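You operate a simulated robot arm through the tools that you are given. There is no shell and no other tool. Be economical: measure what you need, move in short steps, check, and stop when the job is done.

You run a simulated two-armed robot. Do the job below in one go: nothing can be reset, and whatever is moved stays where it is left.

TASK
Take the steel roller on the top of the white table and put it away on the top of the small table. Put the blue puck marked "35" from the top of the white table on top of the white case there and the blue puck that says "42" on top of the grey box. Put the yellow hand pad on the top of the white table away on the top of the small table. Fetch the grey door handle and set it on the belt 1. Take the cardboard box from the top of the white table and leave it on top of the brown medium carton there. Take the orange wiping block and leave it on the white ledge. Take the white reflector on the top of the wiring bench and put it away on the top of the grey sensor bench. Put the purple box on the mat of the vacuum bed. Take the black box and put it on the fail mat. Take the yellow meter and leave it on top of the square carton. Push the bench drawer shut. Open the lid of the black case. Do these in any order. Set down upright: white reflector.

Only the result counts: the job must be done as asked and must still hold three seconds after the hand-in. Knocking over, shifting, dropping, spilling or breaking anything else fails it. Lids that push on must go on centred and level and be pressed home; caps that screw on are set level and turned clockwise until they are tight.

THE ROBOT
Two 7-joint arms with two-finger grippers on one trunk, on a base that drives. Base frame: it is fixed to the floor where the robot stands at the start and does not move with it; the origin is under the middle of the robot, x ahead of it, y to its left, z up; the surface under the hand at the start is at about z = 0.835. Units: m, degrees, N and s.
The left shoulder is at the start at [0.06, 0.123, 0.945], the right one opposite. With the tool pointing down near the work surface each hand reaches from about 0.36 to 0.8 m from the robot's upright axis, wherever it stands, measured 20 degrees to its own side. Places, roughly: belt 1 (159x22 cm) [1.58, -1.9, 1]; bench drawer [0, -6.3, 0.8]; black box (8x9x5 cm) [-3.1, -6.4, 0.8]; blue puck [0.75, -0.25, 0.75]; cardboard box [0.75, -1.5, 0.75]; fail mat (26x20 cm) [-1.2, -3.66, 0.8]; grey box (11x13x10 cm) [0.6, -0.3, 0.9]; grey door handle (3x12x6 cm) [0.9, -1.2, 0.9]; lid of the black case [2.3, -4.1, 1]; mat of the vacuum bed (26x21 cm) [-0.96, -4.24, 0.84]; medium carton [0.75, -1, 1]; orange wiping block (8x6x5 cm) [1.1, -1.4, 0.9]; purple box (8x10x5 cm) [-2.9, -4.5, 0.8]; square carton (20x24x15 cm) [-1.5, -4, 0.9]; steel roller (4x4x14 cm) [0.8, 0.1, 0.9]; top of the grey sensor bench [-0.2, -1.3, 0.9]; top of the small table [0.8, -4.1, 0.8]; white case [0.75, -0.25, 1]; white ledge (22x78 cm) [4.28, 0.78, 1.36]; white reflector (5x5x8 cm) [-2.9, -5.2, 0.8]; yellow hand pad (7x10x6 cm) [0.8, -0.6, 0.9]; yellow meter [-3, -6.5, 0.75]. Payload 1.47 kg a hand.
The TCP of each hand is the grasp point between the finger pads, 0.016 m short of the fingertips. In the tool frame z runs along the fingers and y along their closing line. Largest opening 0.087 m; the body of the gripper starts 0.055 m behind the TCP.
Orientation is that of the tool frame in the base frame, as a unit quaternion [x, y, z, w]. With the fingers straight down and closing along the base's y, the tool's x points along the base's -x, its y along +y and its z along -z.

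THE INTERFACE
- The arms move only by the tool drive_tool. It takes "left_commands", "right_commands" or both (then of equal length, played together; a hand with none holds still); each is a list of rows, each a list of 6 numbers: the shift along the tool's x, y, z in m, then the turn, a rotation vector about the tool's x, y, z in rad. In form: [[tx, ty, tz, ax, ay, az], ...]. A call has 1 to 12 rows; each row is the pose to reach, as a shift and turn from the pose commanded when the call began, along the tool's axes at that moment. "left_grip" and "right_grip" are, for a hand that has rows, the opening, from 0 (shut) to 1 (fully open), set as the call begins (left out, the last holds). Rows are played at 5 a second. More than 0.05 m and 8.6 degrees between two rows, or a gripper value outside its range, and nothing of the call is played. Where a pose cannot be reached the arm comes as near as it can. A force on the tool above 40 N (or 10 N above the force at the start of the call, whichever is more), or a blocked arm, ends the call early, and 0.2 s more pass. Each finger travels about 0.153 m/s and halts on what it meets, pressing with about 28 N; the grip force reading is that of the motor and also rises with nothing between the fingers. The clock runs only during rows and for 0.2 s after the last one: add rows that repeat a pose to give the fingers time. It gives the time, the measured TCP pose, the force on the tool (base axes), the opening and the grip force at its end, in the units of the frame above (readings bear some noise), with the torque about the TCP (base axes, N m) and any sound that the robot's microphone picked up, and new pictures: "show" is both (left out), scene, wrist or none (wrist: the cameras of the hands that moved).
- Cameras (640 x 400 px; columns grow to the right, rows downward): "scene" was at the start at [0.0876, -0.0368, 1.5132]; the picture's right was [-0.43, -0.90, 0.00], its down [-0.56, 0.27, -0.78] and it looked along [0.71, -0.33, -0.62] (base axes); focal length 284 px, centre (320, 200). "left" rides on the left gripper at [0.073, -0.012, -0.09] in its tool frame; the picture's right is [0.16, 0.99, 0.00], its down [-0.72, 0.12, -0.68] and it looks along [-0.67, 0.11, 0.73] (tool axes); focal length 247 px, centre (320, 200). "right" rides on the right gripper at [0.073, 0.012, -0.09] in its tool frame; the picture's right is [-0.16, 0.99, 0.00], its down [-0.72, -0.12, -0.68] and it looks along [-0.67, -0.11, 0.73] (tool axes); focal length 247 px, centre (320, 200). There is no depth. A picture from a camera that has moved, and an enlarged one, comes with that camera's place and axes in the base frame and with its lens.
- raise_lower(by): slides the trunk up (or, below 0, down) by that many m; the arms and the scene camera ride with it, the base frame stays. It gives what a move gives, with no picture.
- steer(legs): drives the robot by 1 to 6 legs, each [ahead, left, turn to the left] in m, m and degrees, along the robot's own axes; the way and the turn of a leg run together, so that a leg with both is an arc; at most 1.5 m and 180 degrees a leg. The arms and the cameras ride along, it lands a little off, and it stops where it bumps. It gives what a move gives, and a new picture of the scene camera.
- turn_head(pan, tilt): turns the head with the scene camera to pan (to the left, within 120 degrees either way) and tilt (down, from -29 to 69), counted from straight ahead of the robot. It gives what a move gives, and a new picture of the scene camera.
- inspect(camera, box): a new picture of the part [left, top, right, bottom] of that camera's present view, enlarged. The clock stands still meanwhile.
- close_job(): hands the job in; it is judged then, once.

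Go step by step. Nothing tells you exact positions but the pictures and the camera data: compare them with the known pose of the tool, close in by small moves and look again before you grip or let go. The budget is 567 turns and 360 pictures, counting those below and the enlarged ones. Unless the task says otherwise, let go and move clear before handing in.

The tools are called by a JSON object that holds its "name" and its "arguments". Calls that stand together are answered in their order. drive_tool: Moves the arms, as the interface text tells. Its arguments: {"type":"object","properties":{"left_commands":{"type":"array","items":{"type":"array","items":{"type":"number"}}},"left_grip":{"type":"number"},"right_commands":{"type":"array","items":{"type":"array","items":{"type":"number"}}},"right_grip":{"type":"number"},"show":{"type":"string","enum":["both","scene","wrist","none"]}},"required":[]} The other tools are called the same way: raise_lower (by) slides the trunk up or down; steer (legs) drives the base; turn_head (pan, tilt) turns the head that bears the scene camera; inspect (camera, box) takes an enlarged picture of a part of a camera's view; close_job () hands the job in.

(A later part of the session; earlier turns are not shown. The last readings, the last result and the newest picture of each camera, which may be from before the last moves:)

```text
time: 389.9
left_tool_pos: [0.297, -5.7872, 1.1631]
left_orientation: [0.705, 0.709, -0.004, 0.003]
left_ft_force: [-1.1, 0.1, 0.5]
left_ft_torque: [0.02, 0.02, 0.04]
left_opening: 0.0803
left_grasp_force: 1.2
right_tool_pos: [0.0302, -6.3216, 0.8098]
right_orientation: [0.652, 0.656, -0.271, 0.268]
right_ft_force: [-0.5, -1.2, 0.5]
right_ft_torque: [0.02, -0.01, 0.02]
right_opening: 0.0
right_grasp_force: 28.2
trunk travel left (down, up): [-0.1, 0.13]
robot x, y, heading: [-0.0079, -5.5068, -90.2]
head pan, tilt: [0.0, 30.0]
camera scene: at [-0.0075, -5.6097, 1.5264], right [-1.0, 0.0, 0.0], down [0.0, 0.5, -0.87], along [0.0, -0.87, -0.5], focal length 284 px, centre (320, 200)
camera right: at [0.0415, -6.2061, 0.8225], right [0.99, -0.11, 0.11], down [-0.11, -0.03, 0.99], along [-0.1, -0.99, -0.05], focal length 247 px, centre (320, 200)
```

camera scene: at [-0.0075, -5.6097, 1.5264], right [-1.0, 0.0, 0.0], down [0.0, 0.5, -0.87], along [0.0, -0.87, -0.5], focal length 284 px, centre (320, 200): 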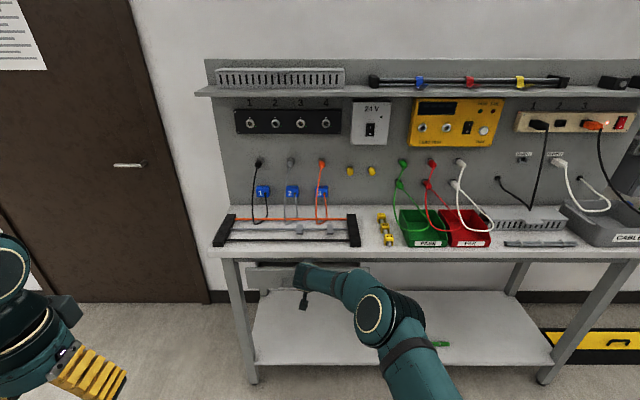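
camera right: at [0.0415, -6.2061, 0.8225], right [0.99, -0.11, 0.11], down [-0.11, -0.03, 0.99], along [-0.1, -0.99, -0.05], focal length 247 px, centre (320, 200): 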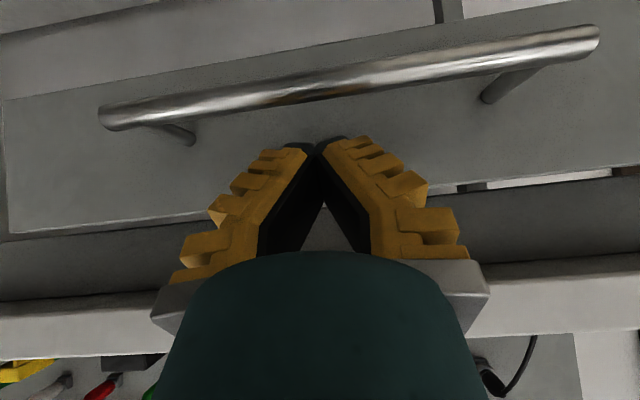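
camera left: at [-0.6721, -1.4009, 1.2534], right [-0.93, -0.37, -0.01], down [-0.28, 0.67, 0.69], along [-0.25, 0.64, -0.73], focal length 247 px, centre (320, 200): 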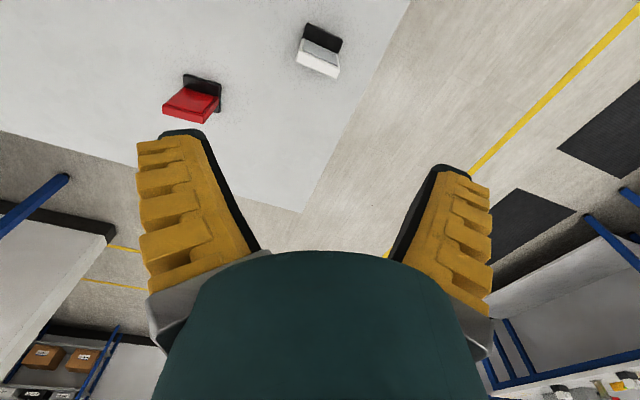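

The drawer is sliding freely. I keep pushing.

{"name": "drive_tool", "arguments": {"right_commands": [[-0.01, 0, 0.01, 0, 0, 0], [-0.02, 0, 0.02, 0, 0, 0], [-0.03, 0, 0.03, 0, 0, 0], [-0.04, 0, 0.04, 0, 0, 0], [-0.05, 0, 0.05, 0, 0, 0], [-0.06, 0, 0.06, 0, 0, 0], [-0.07, 0, 0.07, 0, 0, 0]], "show": "both"}}

```text
time: 390.5
left_tool_pos: [0.2968, -5.7831, 1.1647]
left_orientation: [0.705, 0.709, -0.005, 0.004]
left_ft_force: [-0.1, 0.5, 0.1]
left_ft_torque: [0.03, 0.03, 0.01]
left_opening: 0.0805
left_grasp_force: 1.9
right_tool_pos: [0.0312, -6.3413, 0.8087]
right_orientation: [0.654, 0.657, -0.269, 0.263]
right_ft_force: [-3.6, 26.9, 10.7]
right_ft_torque: [-0.27, -0.08, -0.1]
right_opening: 0.0058
right_grasp_force: 27.0
right hand out of reach, approached as far as the arm can: row 3
trunk travel left (down, up): [-0.1, 0.13]
robot x, y, heading: [-0.0095, -5.5081, -89.9]
head pan, tilt: [0.0, 30.0]
stopped in row 3 (right hand): the force on the tool passed its limit at 55 N (the readings are from after the stop); the commanded pose is now the measured one
camera scene: at [-0.0081, -5.6042, 1.5269], right [-1.0, 0.0, 0.0], down [0.0, 0.5, -0.87], along [0.0, -0.87, -0.5], focal length 284 px, centre (320, 200)
camera right: at [0.0424, -6.226, 0.8211], right [0.99, -0.11, 0.1], down [-0.11, -0.05, 0.99], along [-0.11, -0.99, -0.06], focal length 247 px, centre (320, 200)
```

scene: 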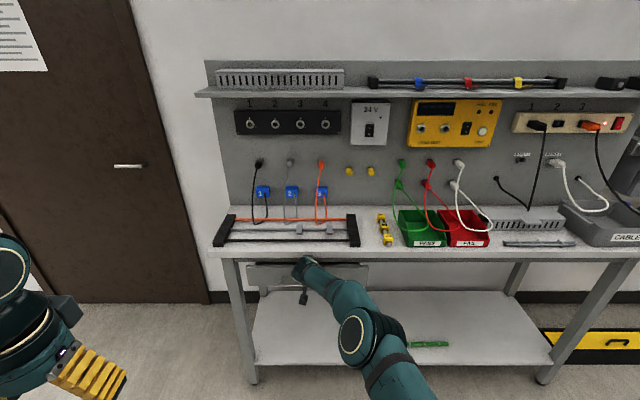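
right: 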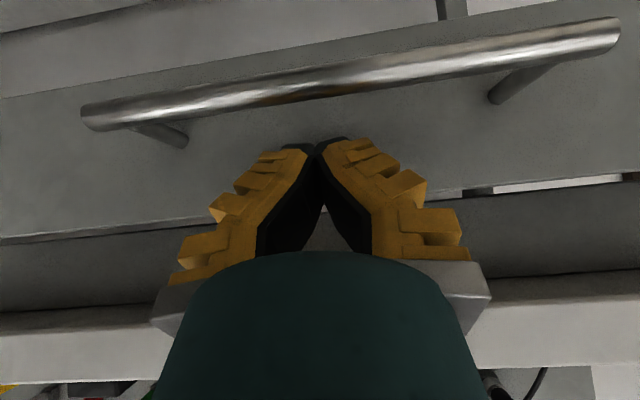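

Firm stop. I back off and inspect whether the drawer is flush.

{"name": "drive_tool", "arguments": {"right_commands": [[0.02, 0, -0.02, 0, 0, 0], [0.045, 0, -0.045, 0, 0, 0], [0.07, 0, -0.07, 0, 0, 0], [0.1, 0, -0.1, 0, 0, 0], [0.13, 0, -0.13, 0, 0, 0]], "show": "wrist"}}

{"name": "inspect", "arguments": {"camera": "scene", "box": [200, 220, 420, 330]}}

```text
time: 391.7
left_tool_pos: [0.2961, -5.7859, 1.1627]
left_orientation: [0.705, 0.709, -0.004, 0.003]
left_ft_force: [-1.0, 0.0, -0.3]
left_ft_torque: [-0.01, 0.01, -0.02]
left_opening: 0.0804
left_grasp_force: 0.9
right_tool_pos: [0.033, -6.1594, 0.8063]
right_orientation: [0.653, 0.657, -0.268, 0.264]
right_ft_force: [0.0, -0.3, 0.8]
right_ft_torque: [-0.03, -0.01, 0.0]
right_opening: 0.0001
right_grasp_force: 28.4
trunk travel left (down, up): [-0.1, 0.13]
robot x, y, heading: [-0.0106, -5.5106, -89.9]
head pan, tilt: [0.0, 30.0]
camera right: at [0.0438, -6.0442, 0.8203], right [0.99, -0.11, 0.1], down [-0.11, -0.05, 0.99], along [-0.11, -0.99, -0.06], focal length 247 px, centre (320, 200)
```

right: 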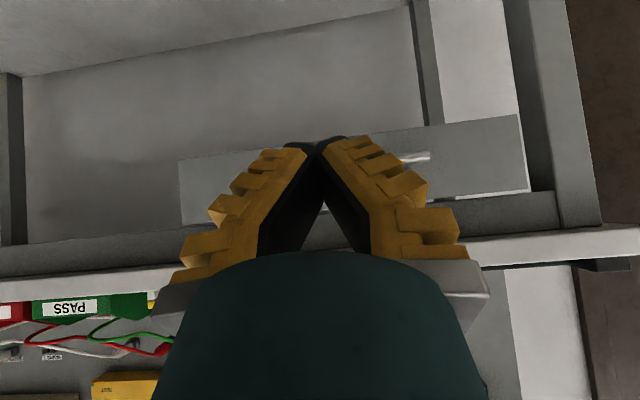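

```text
2.91 times, centred on (310, 275) of scene
camera zoom: at [-0.0081, -5.6084, 1.5265], right [-1.0, 0.0, 0.0], down [0.0, 0.5, -0.87], along [0.0, -0.87, -0.5], focal length 827 px, centre (349, -18)
```

zoom: 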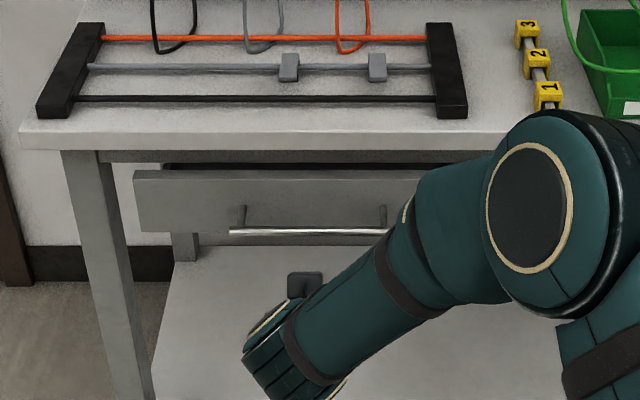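

Not sure it is fully home; the wrist may have touched the bench edge. I'll push on the protruding handle bar instead (z≈0.77), keeping the hand clear of the bench.

{"name": "drive_tool", "arguments": {"right_commands": [[0.0124, 0, 0.0124, 0, 0, 0], [0.0247, 0, 0.0247, 0, 0, 0], [0.0106, 0, 0.0388, 0, 0, 0], [-0.0035, 0, 0.0529, 0, 0, 0], [-0.0177, 0, 0.0671, 0, 0, 0], [-0.0318, 0, 0.0812, 0, 0, 0], [-0.046, 0, 0.0954, 0, 0, 0], [-0.0565, 0, 0.106, 0, 0, 0], [-0.0636, 0, 0.113, 0, 0, 0], [-0.0707, 0, 0.12, 0, 0, 0], [-0.0778, 0, 0.127, 0, 0, 0]], "show": "wrist"}}

```text
time: 394.2
left_tool_pos: [0.2965, -5.7809, 1.1641]
left_orientation: [0.705, 0.709, -0.005, 0.005]
left_ft_force: [0.9, 1.0, 0.0]
left_ft_torque: [0.02, -0.01, 0.0]
left_opening: 0.0804
left_grasp_force: 0.8
right_tool_pos: [0.0304, -6.2963, 0.7704]
right_orientation: [0.656, 0.657, -0.266, 0.26]
right_ft_force: [-6.9, 29.9, 18.3]
right_ft_torque: [-0.4, -0.05, 0.0]
right_opening: 0.0059
right_grasp_force: 26.9
trunk travel left (down, up): [-0.1, 0.13]
robot x, y, heading: [-0.0089, -5.5062, -89.9]
head pan, tilt: [0.0, 30.0]
stopped in row 11 (right hand): the force on the tool passed its limit at 52 N (the readings are from after the stop); the commanded pose is now the measured one
camera right: at [0.0416, -6.1804, 0.7848], right [0.99, -0.11, 0.1], down [-0.11, -0.05, 0.99], along [-0.11, -0.99, -0.07], focal length 247 px, centre (320, 200)
```

right: 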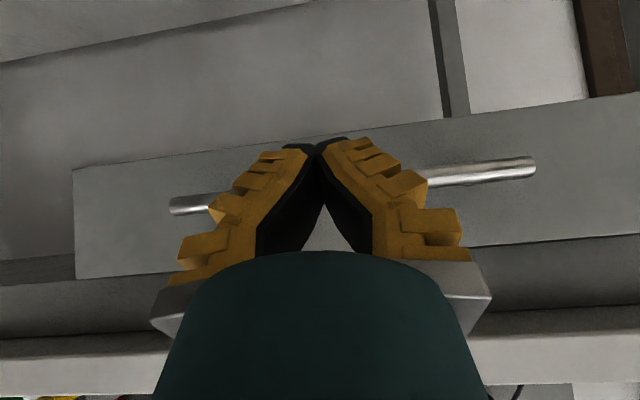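

Same firm stop: the drawer is home. I withdraw, untilt and check.

{"name": "drive_tool", "arguments": {"right_commands": [[0.02, 0, -0.02, 0, 0, 0], [0.05, 0, -0.05, 0, 0, 0], [0.08, 0, -0.08, 0, 0, 0], [0.1, 0, -0.11, 0, 0, 0], [0.11, 0, -0.15, 0, 0, 0], [0.11, 0, -0.19, 0, 0, 0], [0.11, 0, -0.23, 0, 0, 0], [0.11, 0, -0.27, 0, 0, 0], [0.11, 0, -0.31, 0, 0, 0]], "show": "none"}}

{"name": "inspect", "arguments": {"camera": "scene", "box": [200, 220, 420, 330]}}

```text
time: 396.2
left_tool_pos: [0.2969, -5.7844, 1.1639]
left_orientation: [0.705, 0.709, -0.004, 0.003]
left_ft_force: [-0.4, 1.0, 0.0]
left_ft_torque: [-0.04, 0.03, 0.01]
left_opening: 0.0805
left_grasp_force: 0.6
right_tool_pos: [0.0306, -6.0038, 0.9135]
right_orientation: [0.655, 0.658, -0.265, 0.259]
right_ft_force: [0.4, 0.1, -0.3]
right_ft_torque: [0.0, 0.02, 0.0]
right_opening: 0.0
right_grasp_force: 28.2
trunk travel left (down, up): [-0.1, 0.13]
robot x, y, heading: [-0.0094, -5.5049, -89.9]
head pan, tilt: [0.0, 30.0]
```

```text
2.91 times, centred on (310, 275) of scene
camera zoom: at [-0.008, -5.607, 1.5266], right [-1.0, 0.0, 0.0], down [0.0, 0.5, -0.87], along [0.0, -0.87, -0.5], focal length 827 px, centre (349, -18)
```

zoom: 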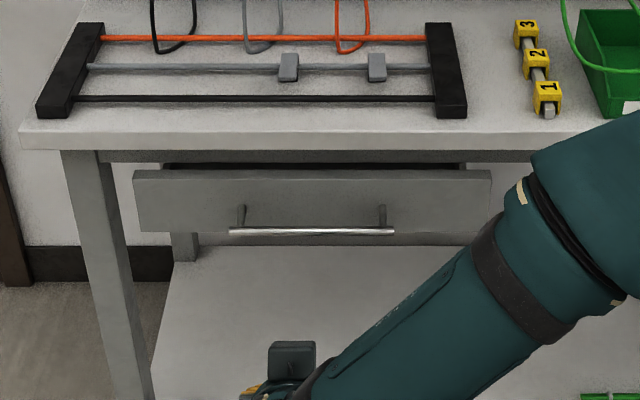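

The drawer is shut. I untilt the right hand and raise it, then drive west along y≈-5.75.

{"name": "drive_tool", "arguments": {"right_commands": [[0, -0.01, -0.04, 0, 0, 0], [0, -0.03, -0.08, 0, 0.1, 0], [-0.01, -0.05, -0.12, 0, 0.2, 0], [-0.03, -0.07, -0.15, 0, 0.33, 0], [-0.05, -0.09, -0.18, 0, 0.46, 0], [-0.07, -0.11, -0.21, 0, 0.59, 0], [-0.09, -0.11, -0.24, 0, 0.7, 0], [-0.1, -0.11, -0.24, 0, 0.76, 0]], "show": "none"}}

{"name": "steer", "arguments": {"legs": [[0.15, 0, 0], [0, 0, -90]]}}

{"name": "turn_head", "arguments": {"pan": 0, "tilt": 28}}

```text
time: 398.0
left_tool_pos: [0.2967, -5.7863, 1.1633]
left_orientation: [0.705, 0.709, -0.005, 0.003]
left_ft_force: [0.2, 0.6, 0.0]
left_ft_torque: [0.01, -0.02, 0.0]
left_opening: 0.0803
left_grasp_force: 1.8
right_tool_pos: [-0.0763, -5.9142, 1.1586]
right_orientation: [0.706, 0.708, -0.001, -0.005]
right_ft_force: [-0.4, -0.5, 0.1]
right_ft_torque: [-0.02, 0.0, -0.02]
right_opening: 0.0001
right_grasp_force: 28.0
trunk travel left (down, up): [-0.1, 0.13]
robot x, y, heading: [-0.0037, -5.507, -90.0]
head pan, tilt: [0.0, 30.0]
```

```text
time: 403.3
left_tool_pos: [-0.305, -5.9429, 1.1631]
left_orientation: [1.0, -0.028, -0.005, -0.001]
left_ft_force: [0.8, 0.4, -0.3]
left_ft_torque: [0.01, -0.02, -0.02]
left_opening: 0.0804
left_grasp_force: 2.2
right_tool_pos: [-0.4079, -5.5622, 1.1586]
right_orientation: [0.999, -0.031, 0.0, -0.004]
right_ft_force: [-0.4, -0.7, -0.9]
right_ft_torque: [-0.04, 0.05, 0.02]
right_opening: 0.0
right_grasp_force: 27.9
trunk travel left (down, up): [-0.1, 0.13]
robot x, y, heading: [-0.0099, -5.6594, 176.5]
head pan, tilt: [0.0, 30.0]
camera scene: at [-0.1083, -5.65, 1.5265], right [0.06, 1.0, 0.0], down [0.5, -0.03, -0.87], along [-0.86, 0.05, -0.5], focal length 284 px, centre (320, 200)
```

scene: 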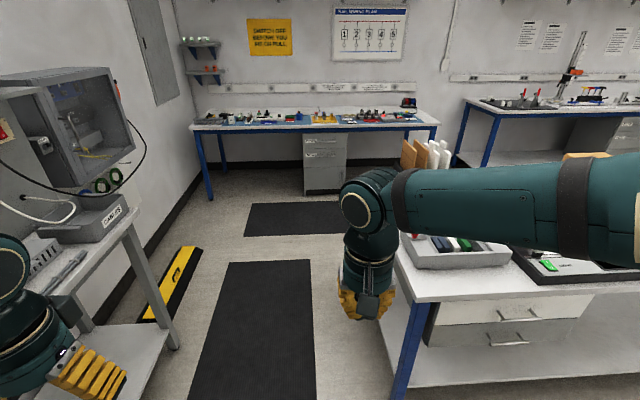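

```text
time: 403.9
left_tool_pos: [-0.3045, -5.9419, 1.1636]
left_orientation: [1.0, -0.029, -0.006, -0.001]
left_ft_force: [-0.5, -0.5, -0.2]
left_ft_torque: [-0.03, -0.01, 0.01]
left_opening: 0.0806
left_grasp_force: 1.0
right_tool_pos: [-0.4084, -5.5618, 1.1583]
right_orientation: [1.0, -0.031, 0.0, -0.004]
right_ft_force: [0.8, 0.5, -0.1]
right_ft_torque: [-0.01, 0.01, 0.0]
right_opening: 0.0001
right_grasp_force: 28.3
trunk travel left (down, up): [-0.1, 0.13]
robot x, y, heading: [-0.0098, -5.6563, 176.5]
head pan, tilt: [0.0, 28.0]
camera scene: at [-0.109, -5.6501, 1.5296], right [0.06, 1.0, 0.0], down [0.47, -0.03, -0.88], along [-0.88, 0.06, -0.47], focal length 284 px, centre (320, 200)
```

scene: 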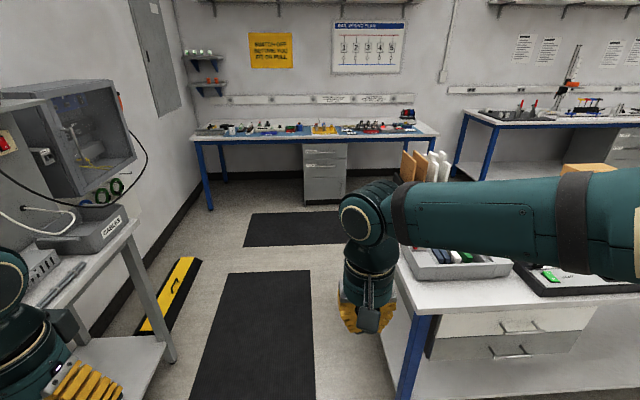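

I shift left 0.12 m for clearance, straighten and drive west to x≈-2.1.

{"name": "steer", "arguments": {"legs": [[0, 0.12, 3], [1.05, 0, 0], [1.05, 0, 0]]}}

{"name": "turn_head", "arguments": {"pan": 20, "tilt": 35}}

```text
time: 415.6
left_tool_pos: [-2.3707, -6.1099, 1.1641]
left_orientation: [1.0, 0.022, -0.005, -0.001]
left_ft_force: [-0.8, -0.4, 0.9]
left_ft_torque: [-0.01, 0.0, -0.01]
left_opening: 0.0803
left_grasp_force: 1.2
right_tool_pos: [-2.5134, -5.7418, 1.1585]
right_orientation: [1.0, 0.019, 0.001, -0.004]
right_ft_force: [-0.7, 0.8, -0.3]
right_ft_torque: [0.01, 0.01, 0.0]
right_opening: 0.0
right_grasp_force: 28.0
trunk travel left (down, up): [-0.1, 0.13]
robot x, y, heading: [-2.1057, -5.7972, -177.8]
head pan, tilt: [0.0, 28.0]
camera scene: at [-2.2064, -5.799, 1.5296], right [-0.04, 1.0, 0.0], down [0.47, 0.02, -0.88], along [-0.88, -0.03, -0.47], focal length 284 px, centre (320, 200)
```

scene: 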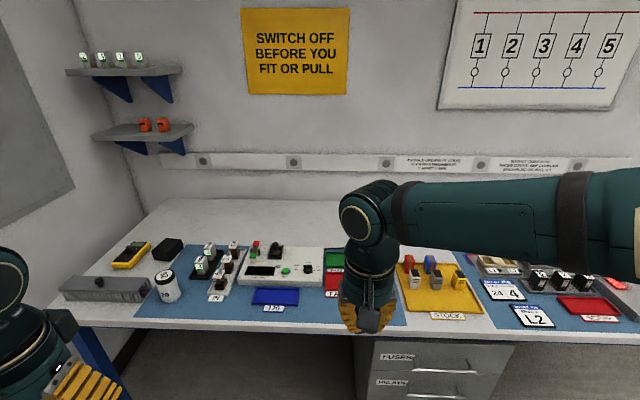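

```text
time: 416.4
left_tool_pos: [-2.3704, -6.1108, 1.1627]
left_orientation: [1.0, 0.021, -0.004, -0.001]
left_ft_force: [-0.3, -0.8, 0.4]
left_ft_torque: [-0.04, 0.0, -0.01]
left_opening: 0.0804
left_grasp_force: 1.6
right_tool_pos: [-2.513, -5.7421, 1.1586]
right_orientation: [1.0, 0.019, 0.001, -0.005]
right_ft_force: [0.2, -1.0, 0.0]
right_ft_torque: [0.02, -0.03, 0.01]
right_opening: 0.0002
right_grasp_force: 28.0
trunk travel left (down, up): [-0.1, 0.13]
robot x, y, heading: [-2.1075, -5.7943, -177.7]
head pan, tilt: [20.0, 35.0]
camera scene: at [-2.1965, -5.8287, 1.5187], right [-0.38, 0.93, 0.0], down [0.53, 0.22, -0.82], along [-0.76, -0.31, -0.57], focal length 284 px, centre (320, 200)
```

scene: 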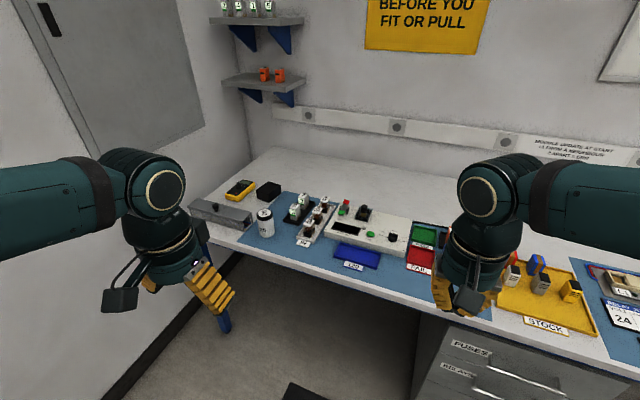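

{"name": "inspect", "arguments": {"camera": "scene", "box": [180, 160, 340, 260]}}

```text
4.00 times, centred on (260, 210) of scene
camera zoom: at [-2.1965, -5.8287, 1.5187], right [-0.38, 0.93, 0.0], down [0.53, 0.22, -0.82], along [-0.76, -0.31, -0.57], focal length 1138 px, centre (560, 160)
```

zoom: 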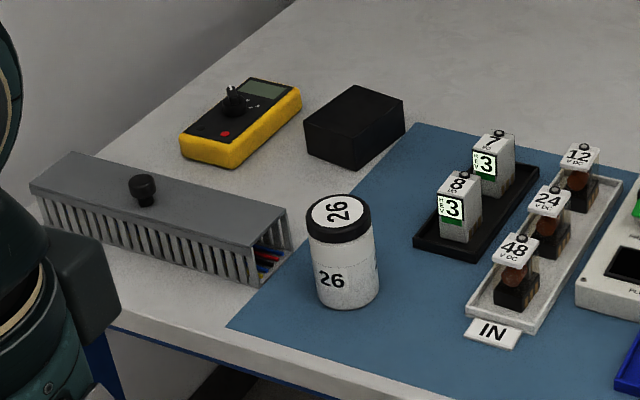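

Black box centre ≈(-3.088,-6.437), about 8×7 cm; yellow meter centre ≈(-3.05,-6.561), 15×7.5 cm lying flat. I reposition to about (-2.43,-6.1) facing −150°.

{"name": "steer", "arguments": {"legs": [[0.32, 0.3, 0], [0, 0, 28]]}}

{"name": "turn_head", "arguments": {"pan": 0, "tilt": 42}}

```text
time: 421.0
left_tool_pos: [-2.5003, -6.4975, 1.1636]
left_orientation: [0.966, 0.259, -0.006, 0.0]
left_ft_force: [0.3, 0.2, 0.2]
left_ft_torque: [-0.01, 0.01, -0.01]
left_opening: 0.0802
left_grasp_force: 1.7
right_tool_pos: [-2.7951, -6.2354, 1.1591]
right_orientation: [0.967, 0.257, -0.001, -0.004]
right_ft_force: [0.4, -0.5, 0.5]
right_ft_torque: [-0.03, 0.04, -0.01]
right_opening: 0.0
right_grasp_force: 28.1
trunk travel left (down, up): [-0.1, 0.13]
robot x, y, heading: [-2.4095, -6.0988, -150.3]
head pan, tilt: [20.0, 35.0]
camera scene: at [-2.4755, -6.1672, 1.5187], right [-0.76, 0.65, 0.0], down [0.37, 0.44, -0.82], along [-0.53, -0.62, -0.57], focal length 284 px, centre (320, 200)
```

scene: 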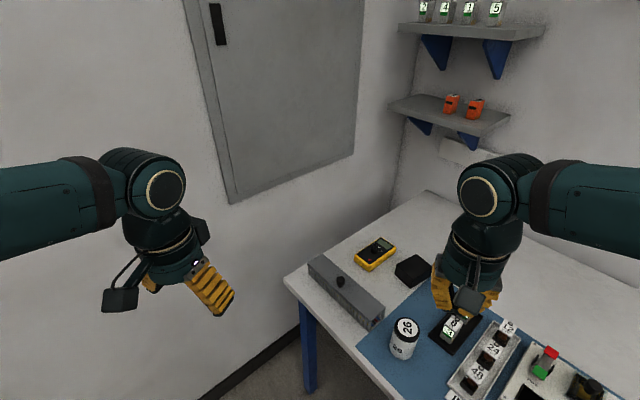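

```text
time: 421.8
left_tool_pos: [-2.5001, -6.4964, 1.1637]
left_orientation: [0.966, 0.259, -0.005, 0.001]
left_ft_force: [-0.9, -0.5, -0.5]
left_ft_torque: [-0.03, 0.02, -0.02]
left_opening: 0.0804
left_grasp_force: 1.1
right_tool_pos: [-2.7962, -6.2353, 1.1584]
right_orientation: [0.967, 0.256, 0.0, -0.004]
right_ft_force: [-0.5, -0.9, 0.2]
right_ft_torque: [-0.01, -0.02, 0.04]
right_opening: 0.0
right_grasp_force: 28.5
trunk travel left (down, up): [-0.1, 0.13]
robot x, y, heading: [-2.4119, -6.0934, -150.5]
head pan, tilt: [0.0, 42.0]
camera scene: at [-2.4913, -6.1413, 1.5082], right [-0.5, 0.87, 0.0], down [0.58, 0.33, -0.74], along [-0.65, -0.37, -0.67], focal length 284 px, centre (320, 200)
```

scene: 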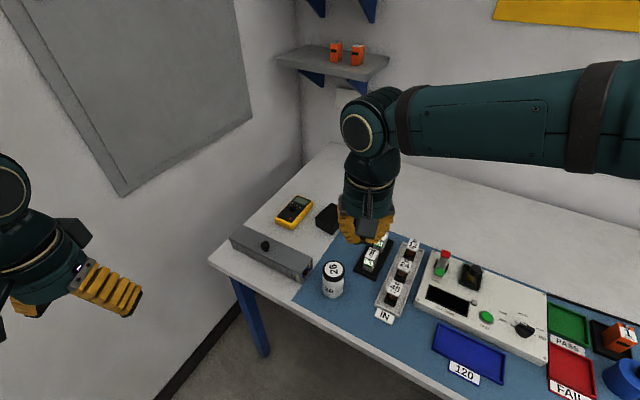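

Positions agree. The right hand goes over the black box with its closing line along y.

{"name": "drive_tool", "arguments": {"right_commands": [[-0.035, 0.003, 0, 0, 0, 0.06], [-0.07, 0.007, 0, 0, 0, 0.12], [-0.105, 0.01, 0, 0, 0, 0.18], [-0.14, 0.013, 0.01, 0, 0, 0.24], [-0.175, 0.017, 0.03, 0, 0, 0.3], [-0.21, 0.02, 0.05, 0, 0, 0.36], [-0.245, 0.023, 0.07, 0, 0, 0.42], [-0.28, 0.027, 0.09, 0, 0, 0.48], [-0.315, 0.03, 0.11, 0, 0, 0.54], [-0.345, 0.033, 0.14, 0, 0, 0.593], [-0.3516, 0.0334, 0.18, 0, 0, 0.593], [-0.3516, 0.0334, 0.198, 0, 0, 0.593]], "right_grip": 1, "show": "wrist"}}

```text
time: 424.4
left_tool_pos: [-2.5008, -6.498, 1.1627]
left_orientation: [0.966, 0.259, -0.005, -0.001]
left_ft_force: [-0.5, 0.5, 0.8]
left_ft_torque: [-0.02, -0.01, 0.02]
left_opening: 0.0802
left_grasp_force: 1.4
right_tool_pos: [-3.0781, -6.4292, 0.9591]
right_orientation: [0.999, -0.039, -0.001, -0.005]
right_ft_force: [-0.3, 0.6, 0.4]
right_ft_torque: [-0.02, -0.02, -0.01]
right_opening: 0.0873
right_grasp_force: 0.1
right hand out of reach, approached as far as the arm can: row 10, 11, 12
trunk travel left (down, up): [-0.1, 0.13]
robot x, y, heading: [-2.408, -6.0956, -150.3]
head pan, tilt: [0.0, 42.0]
camera right: at [-3.006, -6.4458, 1.0482], right [-0.23, -0.97, -0.01], down [-0.71, 0.16, 0.68], along [-0.66, 0.16, -0.73], focal length 247 px, centre (320, 200)
```

right: 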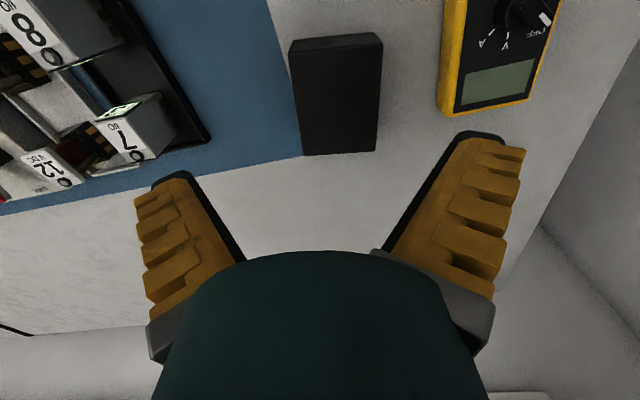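

Near the reach limit; I nudge the base forward 6 cm, then correct the hand.

{"name": "steer", "arguments": {"legs": [[0.06, 0, 0]]}}

```text
time: 425.4
left_tool_pos: [-2.5545, -6.5278, 1.1624]
left_orientation: [0.966, 0.258, -0.004, 0.0]
left_ft_force: [-0.5, -0.5, 0.0]
left_ft_torque: [0.05, -0.04, 0.02]
left_opening: 0.0804
left_grasp_force: 1.6
right_tool_pos: [-3.1306, -6.4582, 0.9599]
right_orientation: [0.999, -0.038, 0.0, -0.005]
right_ft_force: [-0.3, -0.2, 0.2]
right_ft_torque: [0.02, -0.01, -0.03]
right_opening: 0.0872
right_grasp_force: 0.1
trunk travel left (down, up): [-0.1, 0.13]
robot x, y, heading: [-2.4653, -6.1224, -150.4]
head pan, tilt: [0.0, 42.0]
camera scene: at [-2.5448, -6.1717, 1.508], right [-0.49, 0.87, 0.0], down [0.58, 0.33, -0.74], along [-0.65, -0.37, -0.67], focal length 284 px, centre (320, 200)
```

scene: 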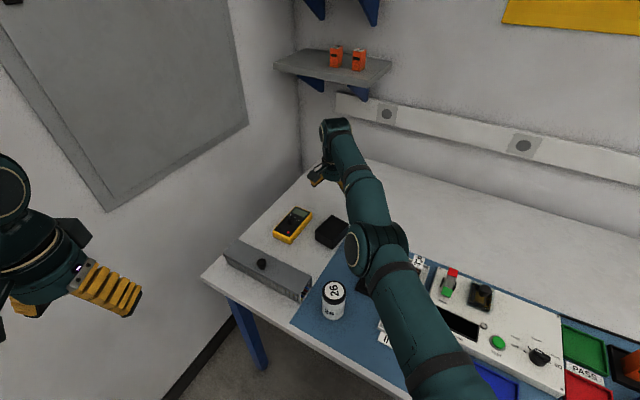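

{"name": "drive_tool", "arguments": {"right_commands": [[0.027, -0.015, 0, 0, 0, 0], [0.0538, -0.0302, 0, 0, 0, 0], [0.0538, -0.0302, 0.04, 0, 0, 0], [0.0538, -0.0302, 0.08, 0, 0, 0], [0.0538, -0.0302, 0.08, 0, 0, 0]], "show": "wrist"}}

```text
time: 426.6
left_tool_pos: [-2.5527, -6.5266, 1.1633]
left_orientation: [0.966, 0.257, -0.005, 0.001]
left_ft_force: [0.3, -1.0, 0.0]
left_ft_torque: [0.0, 0.03, -0.01]
left_opening: 0.0802
left_grasp_force: 1.1
right_tool_pos: [-3.118, -6.4705, 0.8779]
right_orientation: [0.999, -0.038, -0.001, -0.005]
right_ft_force: [0.0, -0.3, -0.6]
right_ft_torque: [0.01, 0.03, -0.01]
right_opening: 0.0869
right_grasp_force: 0.1
right hand out of reach, approached as far as the arm can: row 1, 2, 3, 4, 5
trunk travel left (down, up): [-0.1, 0.13]
robot x, y, heading: [-2.4577, -6.1282, -150.3]
head pan, tilt: [0.0, 42.0]
camera right: at [-3.0462, -6.4885, 0.966], right [-0.23, -0.97, -0.01], down [-0.71, 0.16, 0.68], along [-0.66, 0.16, -0.73], focal length 247 px, centre (320, 200)
```

right: 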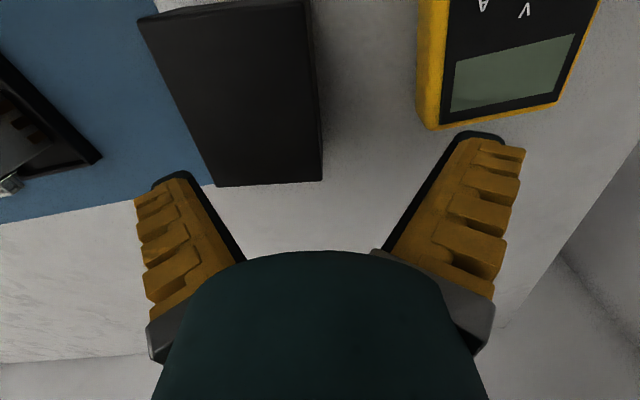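

The wrist is at its yaw limit in this stance. I raise the hand and turn the base toward −172° so less yaw is needed.

{"name": "drive_tool", "arguments": {"right_commands": [[0.02, 0, -0.04, 0, 0, 0], [0.05, 0, -0.08, 0, 0, -0.06], [0.08, 0, -0.12, 0, 0, -0.12], [0.11, 0, -0.16, 0, 0, -0.18], [0.14, 0, -0.2, 0, 0, -0.24], [0.17, 0, -0.22, 0, 0, -0.3]], "show": "none"}}

{"name": "steer", "arguments": {"legs": [[0, 0.1, -21]]}}

```text
time: 428.0
left_tool_pos: [-2.5525, -6.5262, 1.1635]
left_orientation: [0.966, 0.258, -0.006, -0.001]
left_ft_force: [0.0, 0.6, -0.2]
left_ft_torque: [0.03, 0.01, -0.01]
left_opening: 0.0806
left_grasp_force: 1.3
right_tool_pos: [-2.9893, -6.5409, 1.123]
right_orientation: [0.994, 0.113, -0.001, -0.004]
right_ft_force: [0.3, -0.1, 0.1]
right_ft_torque: [0.0, 0.0, -0.03]
right_opening: 0.0868
right_grasp_force: 0.0
right hand out of reach, approached as far as the arm can: row 1, 2, 3, 4, 5, 6
trunk travel left (down, up): [-0.1, 0.13]
robot x, y, heading: [-2.4632, -6.1228, -150.5]
head pan, tilt: [0.0, 42.0]
```

```text
time: 429.5
left_tool_pos: [-2.6638, -6.5599, 1.1628]
left_orientation: [0.998, 0.07, -0.005, -0.001]
left_ft_force: [0.1, 0.5, 0.3]
left_ft_torque: [-0.01, 0.01, -0.03]
left_opening: 0.0804
left_grasp_force: 1.4
right_tool_pos: [-3.0753, -6.4089, 1.1216]
right_orientation: [0.997, -0.079, 0.001, -0.005]
right_ft_force: [-0.1, -0.3, 0.6]
right_ft_torque: [0.03, 0.01, 0.07]
right_opening: 0.0872
right_grasp_force: 0.1
trunk travel left (down, up): [-0.1, 0.13]
robot x, y, heading: [-2.4303, -6.2225, -172.2]
head pan, tilt: [0.0, 42.0]
camera scene: at [-2.5225, -6.233, 1.5082], right [-0.13, 0.99, 0.0], down [0.66, 0.09, -0.74], along [-0.74, -0.1, -0.67], focal length 284 px, centre (320, 200)
```

scene: 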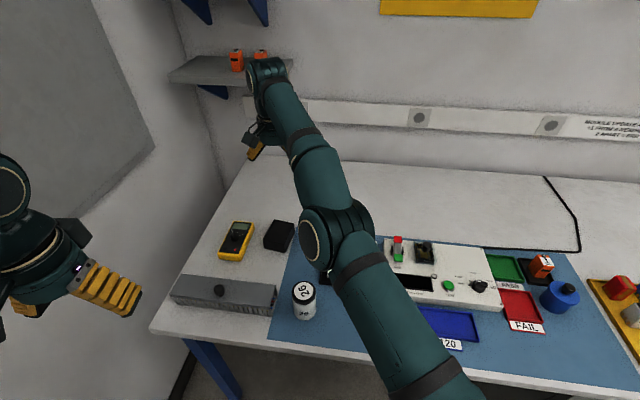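

Now within a better stance. I align above the black box and read back.

{"name": "drive_tool", "arguments": {"right_commands": [[0, 0.015, 0.03, 0, 0, -0.04], [0, 0.033, 0.06, 0, 0, -0.08], [0, 0.033, 0.1, 0, 0, -0.08], [0, 0.033, 0.14, 0, 0, -0.08], [0, 0.033, 0.14, 0, 0, -0.08]], "show": "wrist"}}

```text
time: 430.7
left_tool_pos: [-2.6632, -6.5593, 1.1632]
left_orientation: [0.998, 0.07, -0.005, -0.001]
left_ft_force: [0.0, -0.4, 0.0]
left_ft_torque: [-0.03, 0.01, 0.0]
left_opening: 0.0802
left_grasp_force: 1.4
right_tool_pos: [-3.0853, -6.4452, 0.9835]
right_orientation: [0.999, -0.039, 0.001, -0.006]
right_ft_force: [-0.7, -0.1, 0.2]
right_ft_torque: [0.0, -0.01, 0.02]
right_opening: 0.0872
right_grasp_force: 0.0
right hand out of reach, approached as far as the arm can: row 2, 4, 5
trunk travel left (down, up): [-0.1, 0.13]
robot x, y, heading: [-2.43, -6.2216, -172.0]
head pan, tilt: [0.0, 42.0]
camera right: at [-3.0143, -6.4619, 1.0719], right [-0.23, -0.97, -0.01], down [-0.72, 0.16, 0.68], along [-0.66, 0.17, -0.73], focal length 247 px, centre (320, 200)
```

right: 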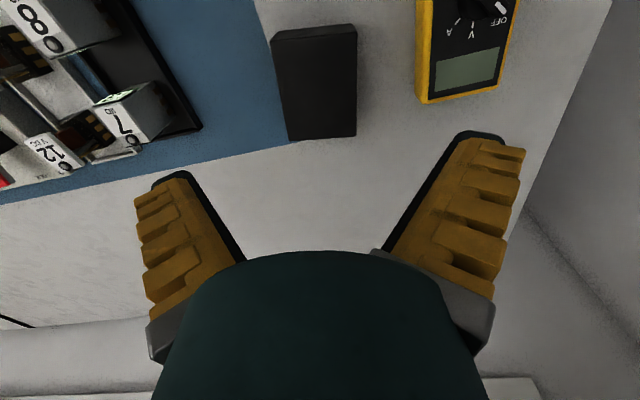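

Aligned over the box. Descend gradually and verify.

{"name": "drive_tool", "arguments": {"right_commands": [[0, -0.004, 0.035, 0, 0, 0], [0, -0.004, 0.07, 0, 0, 0], [0, -0.004, 0.105, 0, 0, 0], [0, -0.004, 0.105, 0, 0, 0]], "show": "wrist"}}

```text
time: 431.7
left_tool_pos: [-2.6648, -6.5588, 1.1634]
left_orientation: [0.998, 0.069, -0.005, 0.0]
left_ft_force: [-0.7, 0.0, -0.1]
left_ft_torque: [0.02, -0.03, 0.01]
left_opening: 0.0803
left_grasp_force: 1.3
right_tool_pos: [-3.0911, -6.4435, 0.8751]
right_orientation: [0.999, -0.039, 0.0, -0.005]
right_ft_force: [-0.6, -0.6, 0.2]
right_ft_torque: [-0.02, 0.0, 0.02]
right_opening: 0.087
right_grasp_force: 0.1
right hand out of reach, approached as far as the arm can: row 1, 2, 3, 4
trunk travel left (down, up): [-0.1, 0.13]
robot x, y, heading: [-2.4325, -6.2204, -172.2]
head pan, tilt: [0.0, 42.0]
camera right: at [-3.0193, -6.4608, 0.9641], right [-0.23, -0.97, -0.01], down [-0.71, 0.16, 0.68], along [-0.66, 0.17, -0.73], focal length 247 px, centre (320, 200)
```

right: 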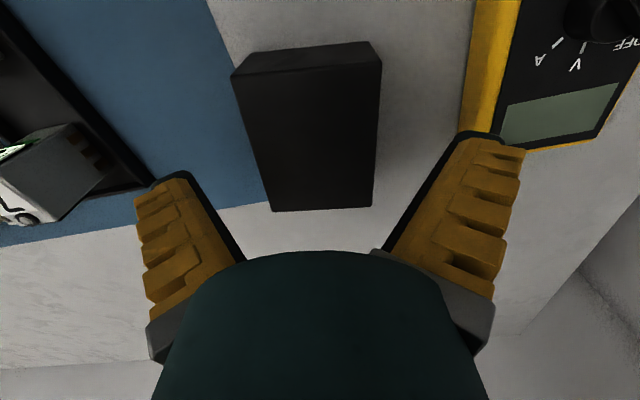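

Box is centred within 5 mm. Final descent and grip.

{"name": "drive_tool", "arguments": {"right_commands": [[0, -0.005, 0.02, 0, 0, 0], [0, -0.005, 0.04, 0, 0, 0], [0, -0.005, 0.05, 0, 0, 0], [0, -0.005, 0.05, 0, 0, 0]], "show": "none"}}

{"name": "drive_tool", "arguments": {"right_commands": [[0, 0, 0, 0, 0, 0], [0, 0, 0, 0, 0, 0], [0, 0, 0, 0, 0, 0], [0, 0, 0, 0, 0, 0]], "right_grip": 0, "show": "wrist"}}

```text
time: 432.7
left_tool_pos: [-2.6635, -6.5595, 1.1636]
left_orientation: [0.998, 0.069, -0.006, -0.001]
left_ft_force: [0.6, 0.1, -0.5]
left_ft_torque: [-0.01, 0.04, -0.02]
left_opening: 0.0802
left_grasp_force: 1.3
right_tool_pos: [-3.0909, -6.4376, 0.8259]
right_orientation: [0.999, -0.04, 0.001, -0.005]
right_ft_force: [0.0, 0.0, 0.4]
right_ft_torque: [-0.01, -0.02, 0.02]
right_opening: 0.087
right_grasp_force: 0.1
trunk travel left (down, up): [-0.1, 0.13]
robot x, y, heading: [-2.4292, -6.2209, -172.3]
head pan, tilt: [0.0, 42.0]
```

```text
time: 433.7
left_tool_pos: [-2.6642, -6.5578, 1.1637]
left_orientation: [0.998, 0.07, -0.005, -0.001]
left_ft_force: [-0.1, -0.6, 0.7]
left_ft_torque: [0.0, 0.02, -0.04]
left_opening: 0.0801
left_grasp_force: 1.6
right_tool_pos: [-3.091, -6.4382, 0.8273]
right_orientation: [0.999, -0.04, 0.0, -0.005]
right_ft_force: [-3.6, -1.8, 11.8]
right_ft_torque: [0.0, -0.08, -0.21]
right_opening: 0.0751
right_grasp_force: 28.1
trunk travel left (down, up): [-0.1, 0.13]
robot x, y, heading: [-2.4274, -6.2212, -172.2]
head pan, tilt: [0.0, 42.0]
camera right: at [-3.0189, -6.4545, 0.917], right [-0.23, -0.97, -0.01], down [-0.71, 0.17, 0.68], along [-0.66, 0.17, -0.73], focal length 247 px, centre (320, 200)
```

right: 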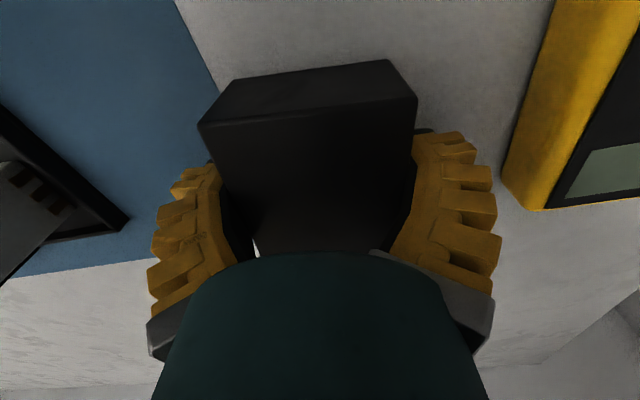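

Gripped. Lift slowly, then retract toward the robot.

{"name": "drive_tool", "arguments": {"right_commands": [[0, 0, -0.004, 0, 0, 0], [0, 0, -0.01, 0, 0, 0], [0, 0, -0.018, 0, 0, 0], [0, 0, -0.028, 0, 0, 0], [0, 0, -0.04, 0, 0, 0], [0, 0, -0.055, 0, 0, 0], [0, 0, -0.07, 0, 0, 0], [0, 0, -0.085, 0, 0, 0], [0, 0, -0.1, 0, 0, 0], [0, 0, -0.115, 0, 0, 0], [0, 0, -0.13, 0, 0, 0], [0, 0, -0.145, 0, 0, 0]], "show": "none"}}

{"name": "drive_tool", "arguments": {"right_commands": [[0.01, -0.005, -0.01, 0, 0, 0], [0.03, -0.012, -0.025, 0, 0, 0], [0.05, -0.02, -0.04, 0, 0, 0], [0.07, -0.03, -0.055, 0, 0, 0], [0.09, -0.04, -0.07, 0, 0, 0], [0.11, -0.05, -0.085, 0, 0, 0], [0.13, -0.06, -0.1, 0, 0, 0], [0.15, -0.07, -0.115, 0, 0, 0], [0.17, -0.08, -0.13, 0, 0, 0], [0.19, -0.09, -0.145, 0, 0, 0], [0.21, -0.1, -0.16, 0, 0, 0], [0.23, -0.11, -0.17, 0, 0, 0]], "show": "scene"}}

```text
time: 436.3
left_tool_pos: [-2.665, -6.5603, 1.1628]
left_orientation: [0.998, 0.069, -0.005, 0.0]
left_ft_force: [0.3, -0.5, -0.2]
left_ft_torque: [0.03, 0.02, 0.0]
left_opening: 0.0803
left_grasp_force: 1.5
right_tool_pos: [-3.0925, -6.4395, 0.9726]
right_orientation: [0.999, -0.04, 0.001, -0.005]
right_ft_force: [-0.2, -0.8, -2.8]
right_ft_torque: [-0.02, 0.02, 0.01]
right_opening: 0.0723
right_grasp_force: 28.7
trunk travel left (down, up): [-0.1, 0.13]
robot x, y, heading: [-2.4323, -6.2217, -172.2]
head pan, tilt: [0.0, 42.0]
```

```text
time: 438.9
left_tool_pos: [-2.6628, -6.5593, 1.1623]
left_orientation: [0.998, 0.07, -0.006, -0.001]
left_ft_force: [0.5, -0.8, -0.3]
left_ft_torque: [0.04, 0.02, -0.01]
left_opening: 0.0801
left_grasp_force: 1.6
right_tool_pos: [-2.9924, -6.4721, 1.1924]
right_orientation: [0.999, -0.038, 0.002, -0.006]
right_ft_force: [0.2, 0.3, -2.9]
right_ft_torque: [-0.01, 0.02, -0.02]
right_opening: 0.0723
right_grasp_force: 28.3
right hand out of reach, approached as far as the arm can: row 1, 2, 3, 4, 5, 6, 7, 8, 9, 10, 11, 12
trunk travel left (down, up): [-0.1, 0.13]
robot x, y, heading: [-2.4312, -6.2191, -172.3]
head pan, tilt: [0.0, 42.0]
camera scene: at [-2.5217, -6.2328, 1.5082], right [-0.13, 0.99, 0.0], down [0.66, 0.09, -0.74], along [-0.74, -0.1, -0.67], focal length 284 px, centre (320, 200)
```

scene: 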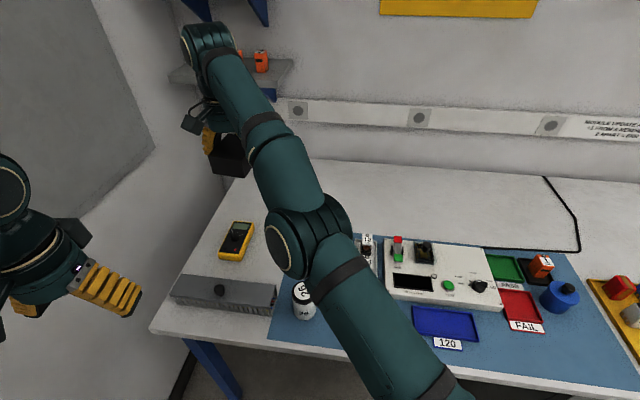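

The wrist yaw limit pulls the hand sideways. I relax the yaw gradually toward neutral.

{"name": "drive_tool", "arguments": {"right_commands": [[0, 0, 0, 0, 0, -0.03], [0, 0, 0, 0, 0, -0.06], [0, 0, 0, 0, 0, -0.09], [0, 0, 0, 0, 0, -0.12], [0, 0, 0, 0, 0, -0.15], [0, 0, 0, 0, 0, -0.18], [0, 0, 0, 0, 0, -0.21], [0, 0, 0, 0, 0, -0.24], [0, 0, 0, 0, 0, -0.27], [0, 0, 0, 0, 0, -0.3]], "show": "scene"}}

```text
time: 441.1
left_tool_pos: [-2.6636, -6.5604, 1.1629]
left_orientation: [0.998, 0.07, -0.005, 0.0]
left_ft_force: [0.4, -0.4, 1.0]
left_ft_torque: [-0.04, -0.01, -0.02]
left_opening: 0.0804
left_grasp_force: 2.0
right_tool_pos: [-2.9916, -6.4696, 1.2013]
right_orientation: [0.994, 0.112, 0.002, -0.005]
right_ft_force: [1.1, -0.2, -2.2]
right_ft_torque: [0.02, -0.02, -0.01]
right_opening: 0.072
right_grasp_force: 28.1
right hand out of reach, approached as far as the arm can: row 2, 3, 4, 5, 6, 7, 8, 9, 10
trunk travel left (down, up): [-0.1, 0.13]
robot x, y, heading: [-2.4347, -6.2213, -172.3]
head pan, tilt: [0.0, 42.0]
camera scene: at [-2.5225, -6.2328, 1.5082], right [-0.13, 0.99, 0.0], down [0.66, 0.09, -0.74], along [-0.74, -0.1, -0.67], focal length 284 px, centre (320, 200)
```

scene: 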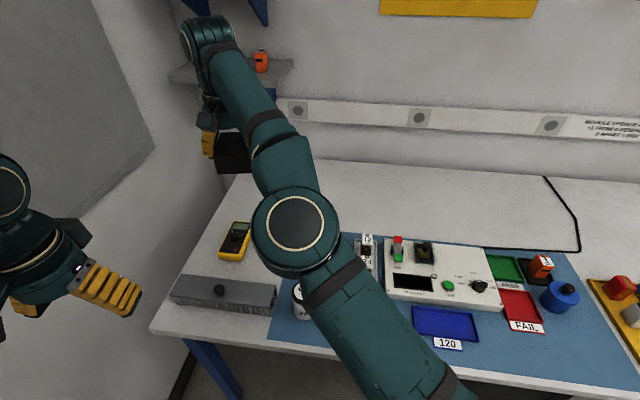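

The arm seems stuck in an awkward configuration. I back the base off 0.33 m to get free space and then rework it.

{"name": "steer", "arguments": {"legs": [[-0.33, 0, 0]]}}

{"name": "drive_tool", "arguments": {"right_commands": [[0, -0.02, 0, 0, 0, 0], [0, -0.04, 0, 0, 0, 0], [0, -0.06, 0, 0, 0, 0], [0, -0.08, 0, 0, 0, 0], [0, -0.1, 0, 0, 0, 0], [0, -0.12, 0, 0, 0, 0]], "show": "scene"}}

```text
time: 443.3
left_tool_pos: [-2.3424, -6.5162, 1.1631]
left_orientation: [0.998, 0.068, -0.005, 0.0]
left_ft_force: [-1.4, -0.2, 0.2]
left_ft_torque: [0.01, 0.0, 0.0]
left_opening: 0.0802
left_grasp_force: 1.6
right_tool_pos: [-2.6697, -6.4255, 1.1997]
right_orientation: [0.994, 0.11, 0.002, -0.006]
right_ft_force: [0.2, -0.2, -2.6]
right_ft_torque: [-0.01, 0.01, -0.02]
right_opening: 0.0723
right_grasp_force: 28.5
trunk travel left (down, up): [-0.1, 0.13]
robot x, y, heading: [-2.1064, -6.1767, -172.3]
head pan, tilt: [0.0, 42.0]
camera scene: at [-2.2001, -6.1892, 1.5082], right [-0.13, 0.99, 0.0], down [0.66, 0.09, -0.74], along [-0.74, -0.1, -0.67], focal length 284 px, centre (320, 200)
```

scene: 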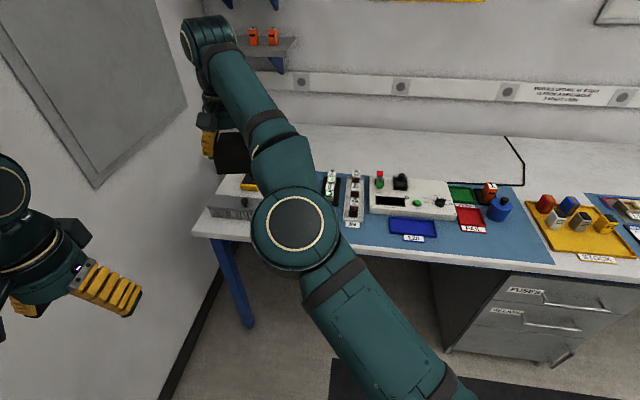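

```text
time: 444.7
left_tool_pos: [-2.3446, -6.5155, 1.162]
left_orientation: [0.998, 0.069, -0.006, -0.001]
left_ft_force: [0.6, 0.4, 0.1]
left_ft_torque: [-0.02, -0.02, 0.02]
left_opening: 0.0804
left_grasp_force: 1.3
right_tool_pos: [-2.7345, -6.3283, 1.2094]
right_orientation: [0.994, 0.111, 0.003, -0.005]
right_ft_force: [0.2, -0.2, -3.6]
right_ft_torque: [-0.01, 0.01, -0.01]
right_opening: 0.0723
right_grasp_force: 27.8
right hand out of reach, approached as far as the arm can: row 1, 2, 3, 4, 5, 6
trunk travel left (down, up): [-0.1, 0.13]
robot x, y, heading: [-2.1029, -6.1744, -172.5]
head pan, tilt: [0.0, 42.0]
camera scene: at [-2.2015, -6.1888, 1.5081], right [-0.13, 0.99, 0.0], down [0.66, 0.09, -0.74], along [-0.74, -0.1, -0.67], focal length 284 px, centre (320, 200)
```

scene: 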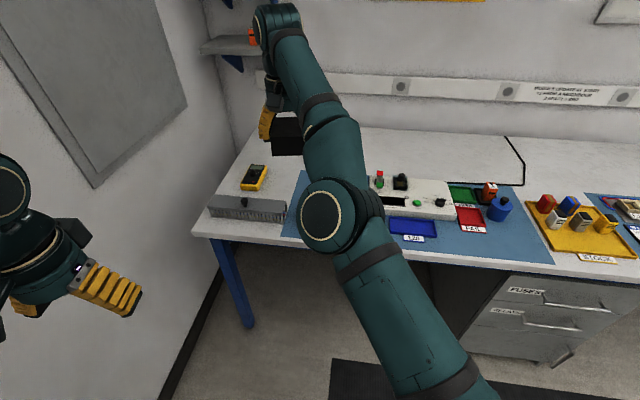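

The hand follows sideways but the elbow is in an inward configuration. I keep sweeping the hand to its own side to let the elbow swing out.

{"name": "drive_tool", "arguments": {"right_commands": [[0, -0.03, 0, 0, 0, 0], [0, -0.06, 0, 0, 0, 0], [0, -0.09, 0, 0, 0, 0], [0, -0.12, 0, 0, 0, 0], [0, -0.15, 0, 0, 0, 0], [0, -0.18, 0, 0, 0, 0], [0, -0.2, 0, 0, 0, 0], [0, -0.22, 0, 0, 0, 0]], "show": "scene"}}

```text
time: 446.5
left_tool_pos: [-2.3452, -6.515, 1.1635]
left_orientation: [0.998, 0.069, -0.005, -0.001]
left_ft_force: [0.2, 0.4, 0.0]
left_ft_torque: [-0.01, -0.02, -0.02]
left_opening: 0.0802
left_grasp_force: 1.3
right_tool_pos: [-2.8106, -6.1203, 1.2179]
right_orientation: [0.994, 0.109, 0.002, -0.005]
right_ft_force: [-0.2, 0.5, -2.4]
right_ft_torque: [-0.01, -0.01, 0.0]
right_opening: 0.0721
right_grasp_force: 28.0
right hand out of reach, approached as far as the arm can: row 1, 2, 3, 4, 5, 6, 7, 8
trunk travel left (down, up): [-0.1, 0.13]
robot x, y, heading: [-2.1064, -6.1779, -172.4]
head pan, tilt: [0.0, 42.0]
camera scene: at [-2.2016, -6.1886, 1.5081], right [-0.13, 0.99, 0.0], down [0.66, 0.09, -0.74], along [-0.74, -0.1, -0.67], focal length 284 px, centre (320, 200)
```

scene: 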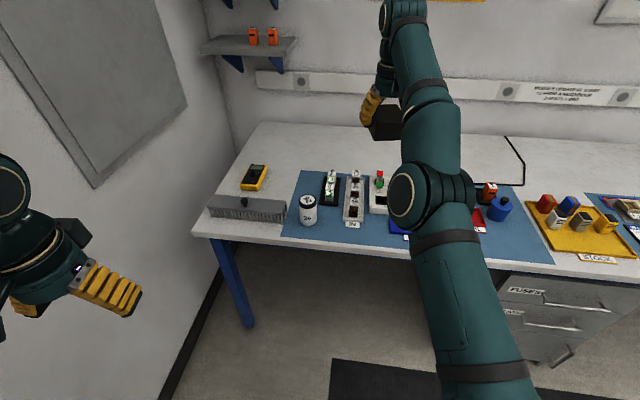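

{"name": "drive_tool", "arguments": {"right_commands": [[-0.04, 0.016, 0, 0, 0, 0], [-0.08, 0.033, 0, 0, 0, 0], [-0.12, 0.05, 0, 0, 0, 0], [-0.16, 0.066, 0, 0, 0, 0], [-0.2, 0.083, 0, 0, 0, 0], [-0.24, 0.1, 0, 0, 0, 0], [-0.28, 0.1, 0, 0, 0, 0], [-0.3, 0.1, 0, 0, 0, 0]], "show": "none"}}

```text
time: 448.3
left_tool_pos: [-2.344, -6.5149, 1.163]
left_orientation: [0.998, 0.068, -0.004, -0.001]
left_ft_force: [0.5, 1.1, -0.9]
left_ft_torque: [-0.02, -0.05, -0.03]
left_opening: 0.0803
left_grasp_force: 1.2
right_tool_pos: [-2.8348, -6.1886, 1.1298]
right_orientation: [0.994, 0.11, 0.002, -0.004]
right_ft_force: [-0.3, 0.9, -2.4]
right_ft_torque: [-0.04, -0.05, 0.0]
right_opening: 0.0719
right_grasp_force: 28.2
right hand out of reach, approached as far as the arm can: row 1, 2, 3, 4, 5, 6, 7, 8
trunk travel left (down, up): [-0.1, 0.13]
robot x, y, heading: [-2.1054, -6.1755, -172.5]
head pan, tilt: [0.0, 42.0]
```

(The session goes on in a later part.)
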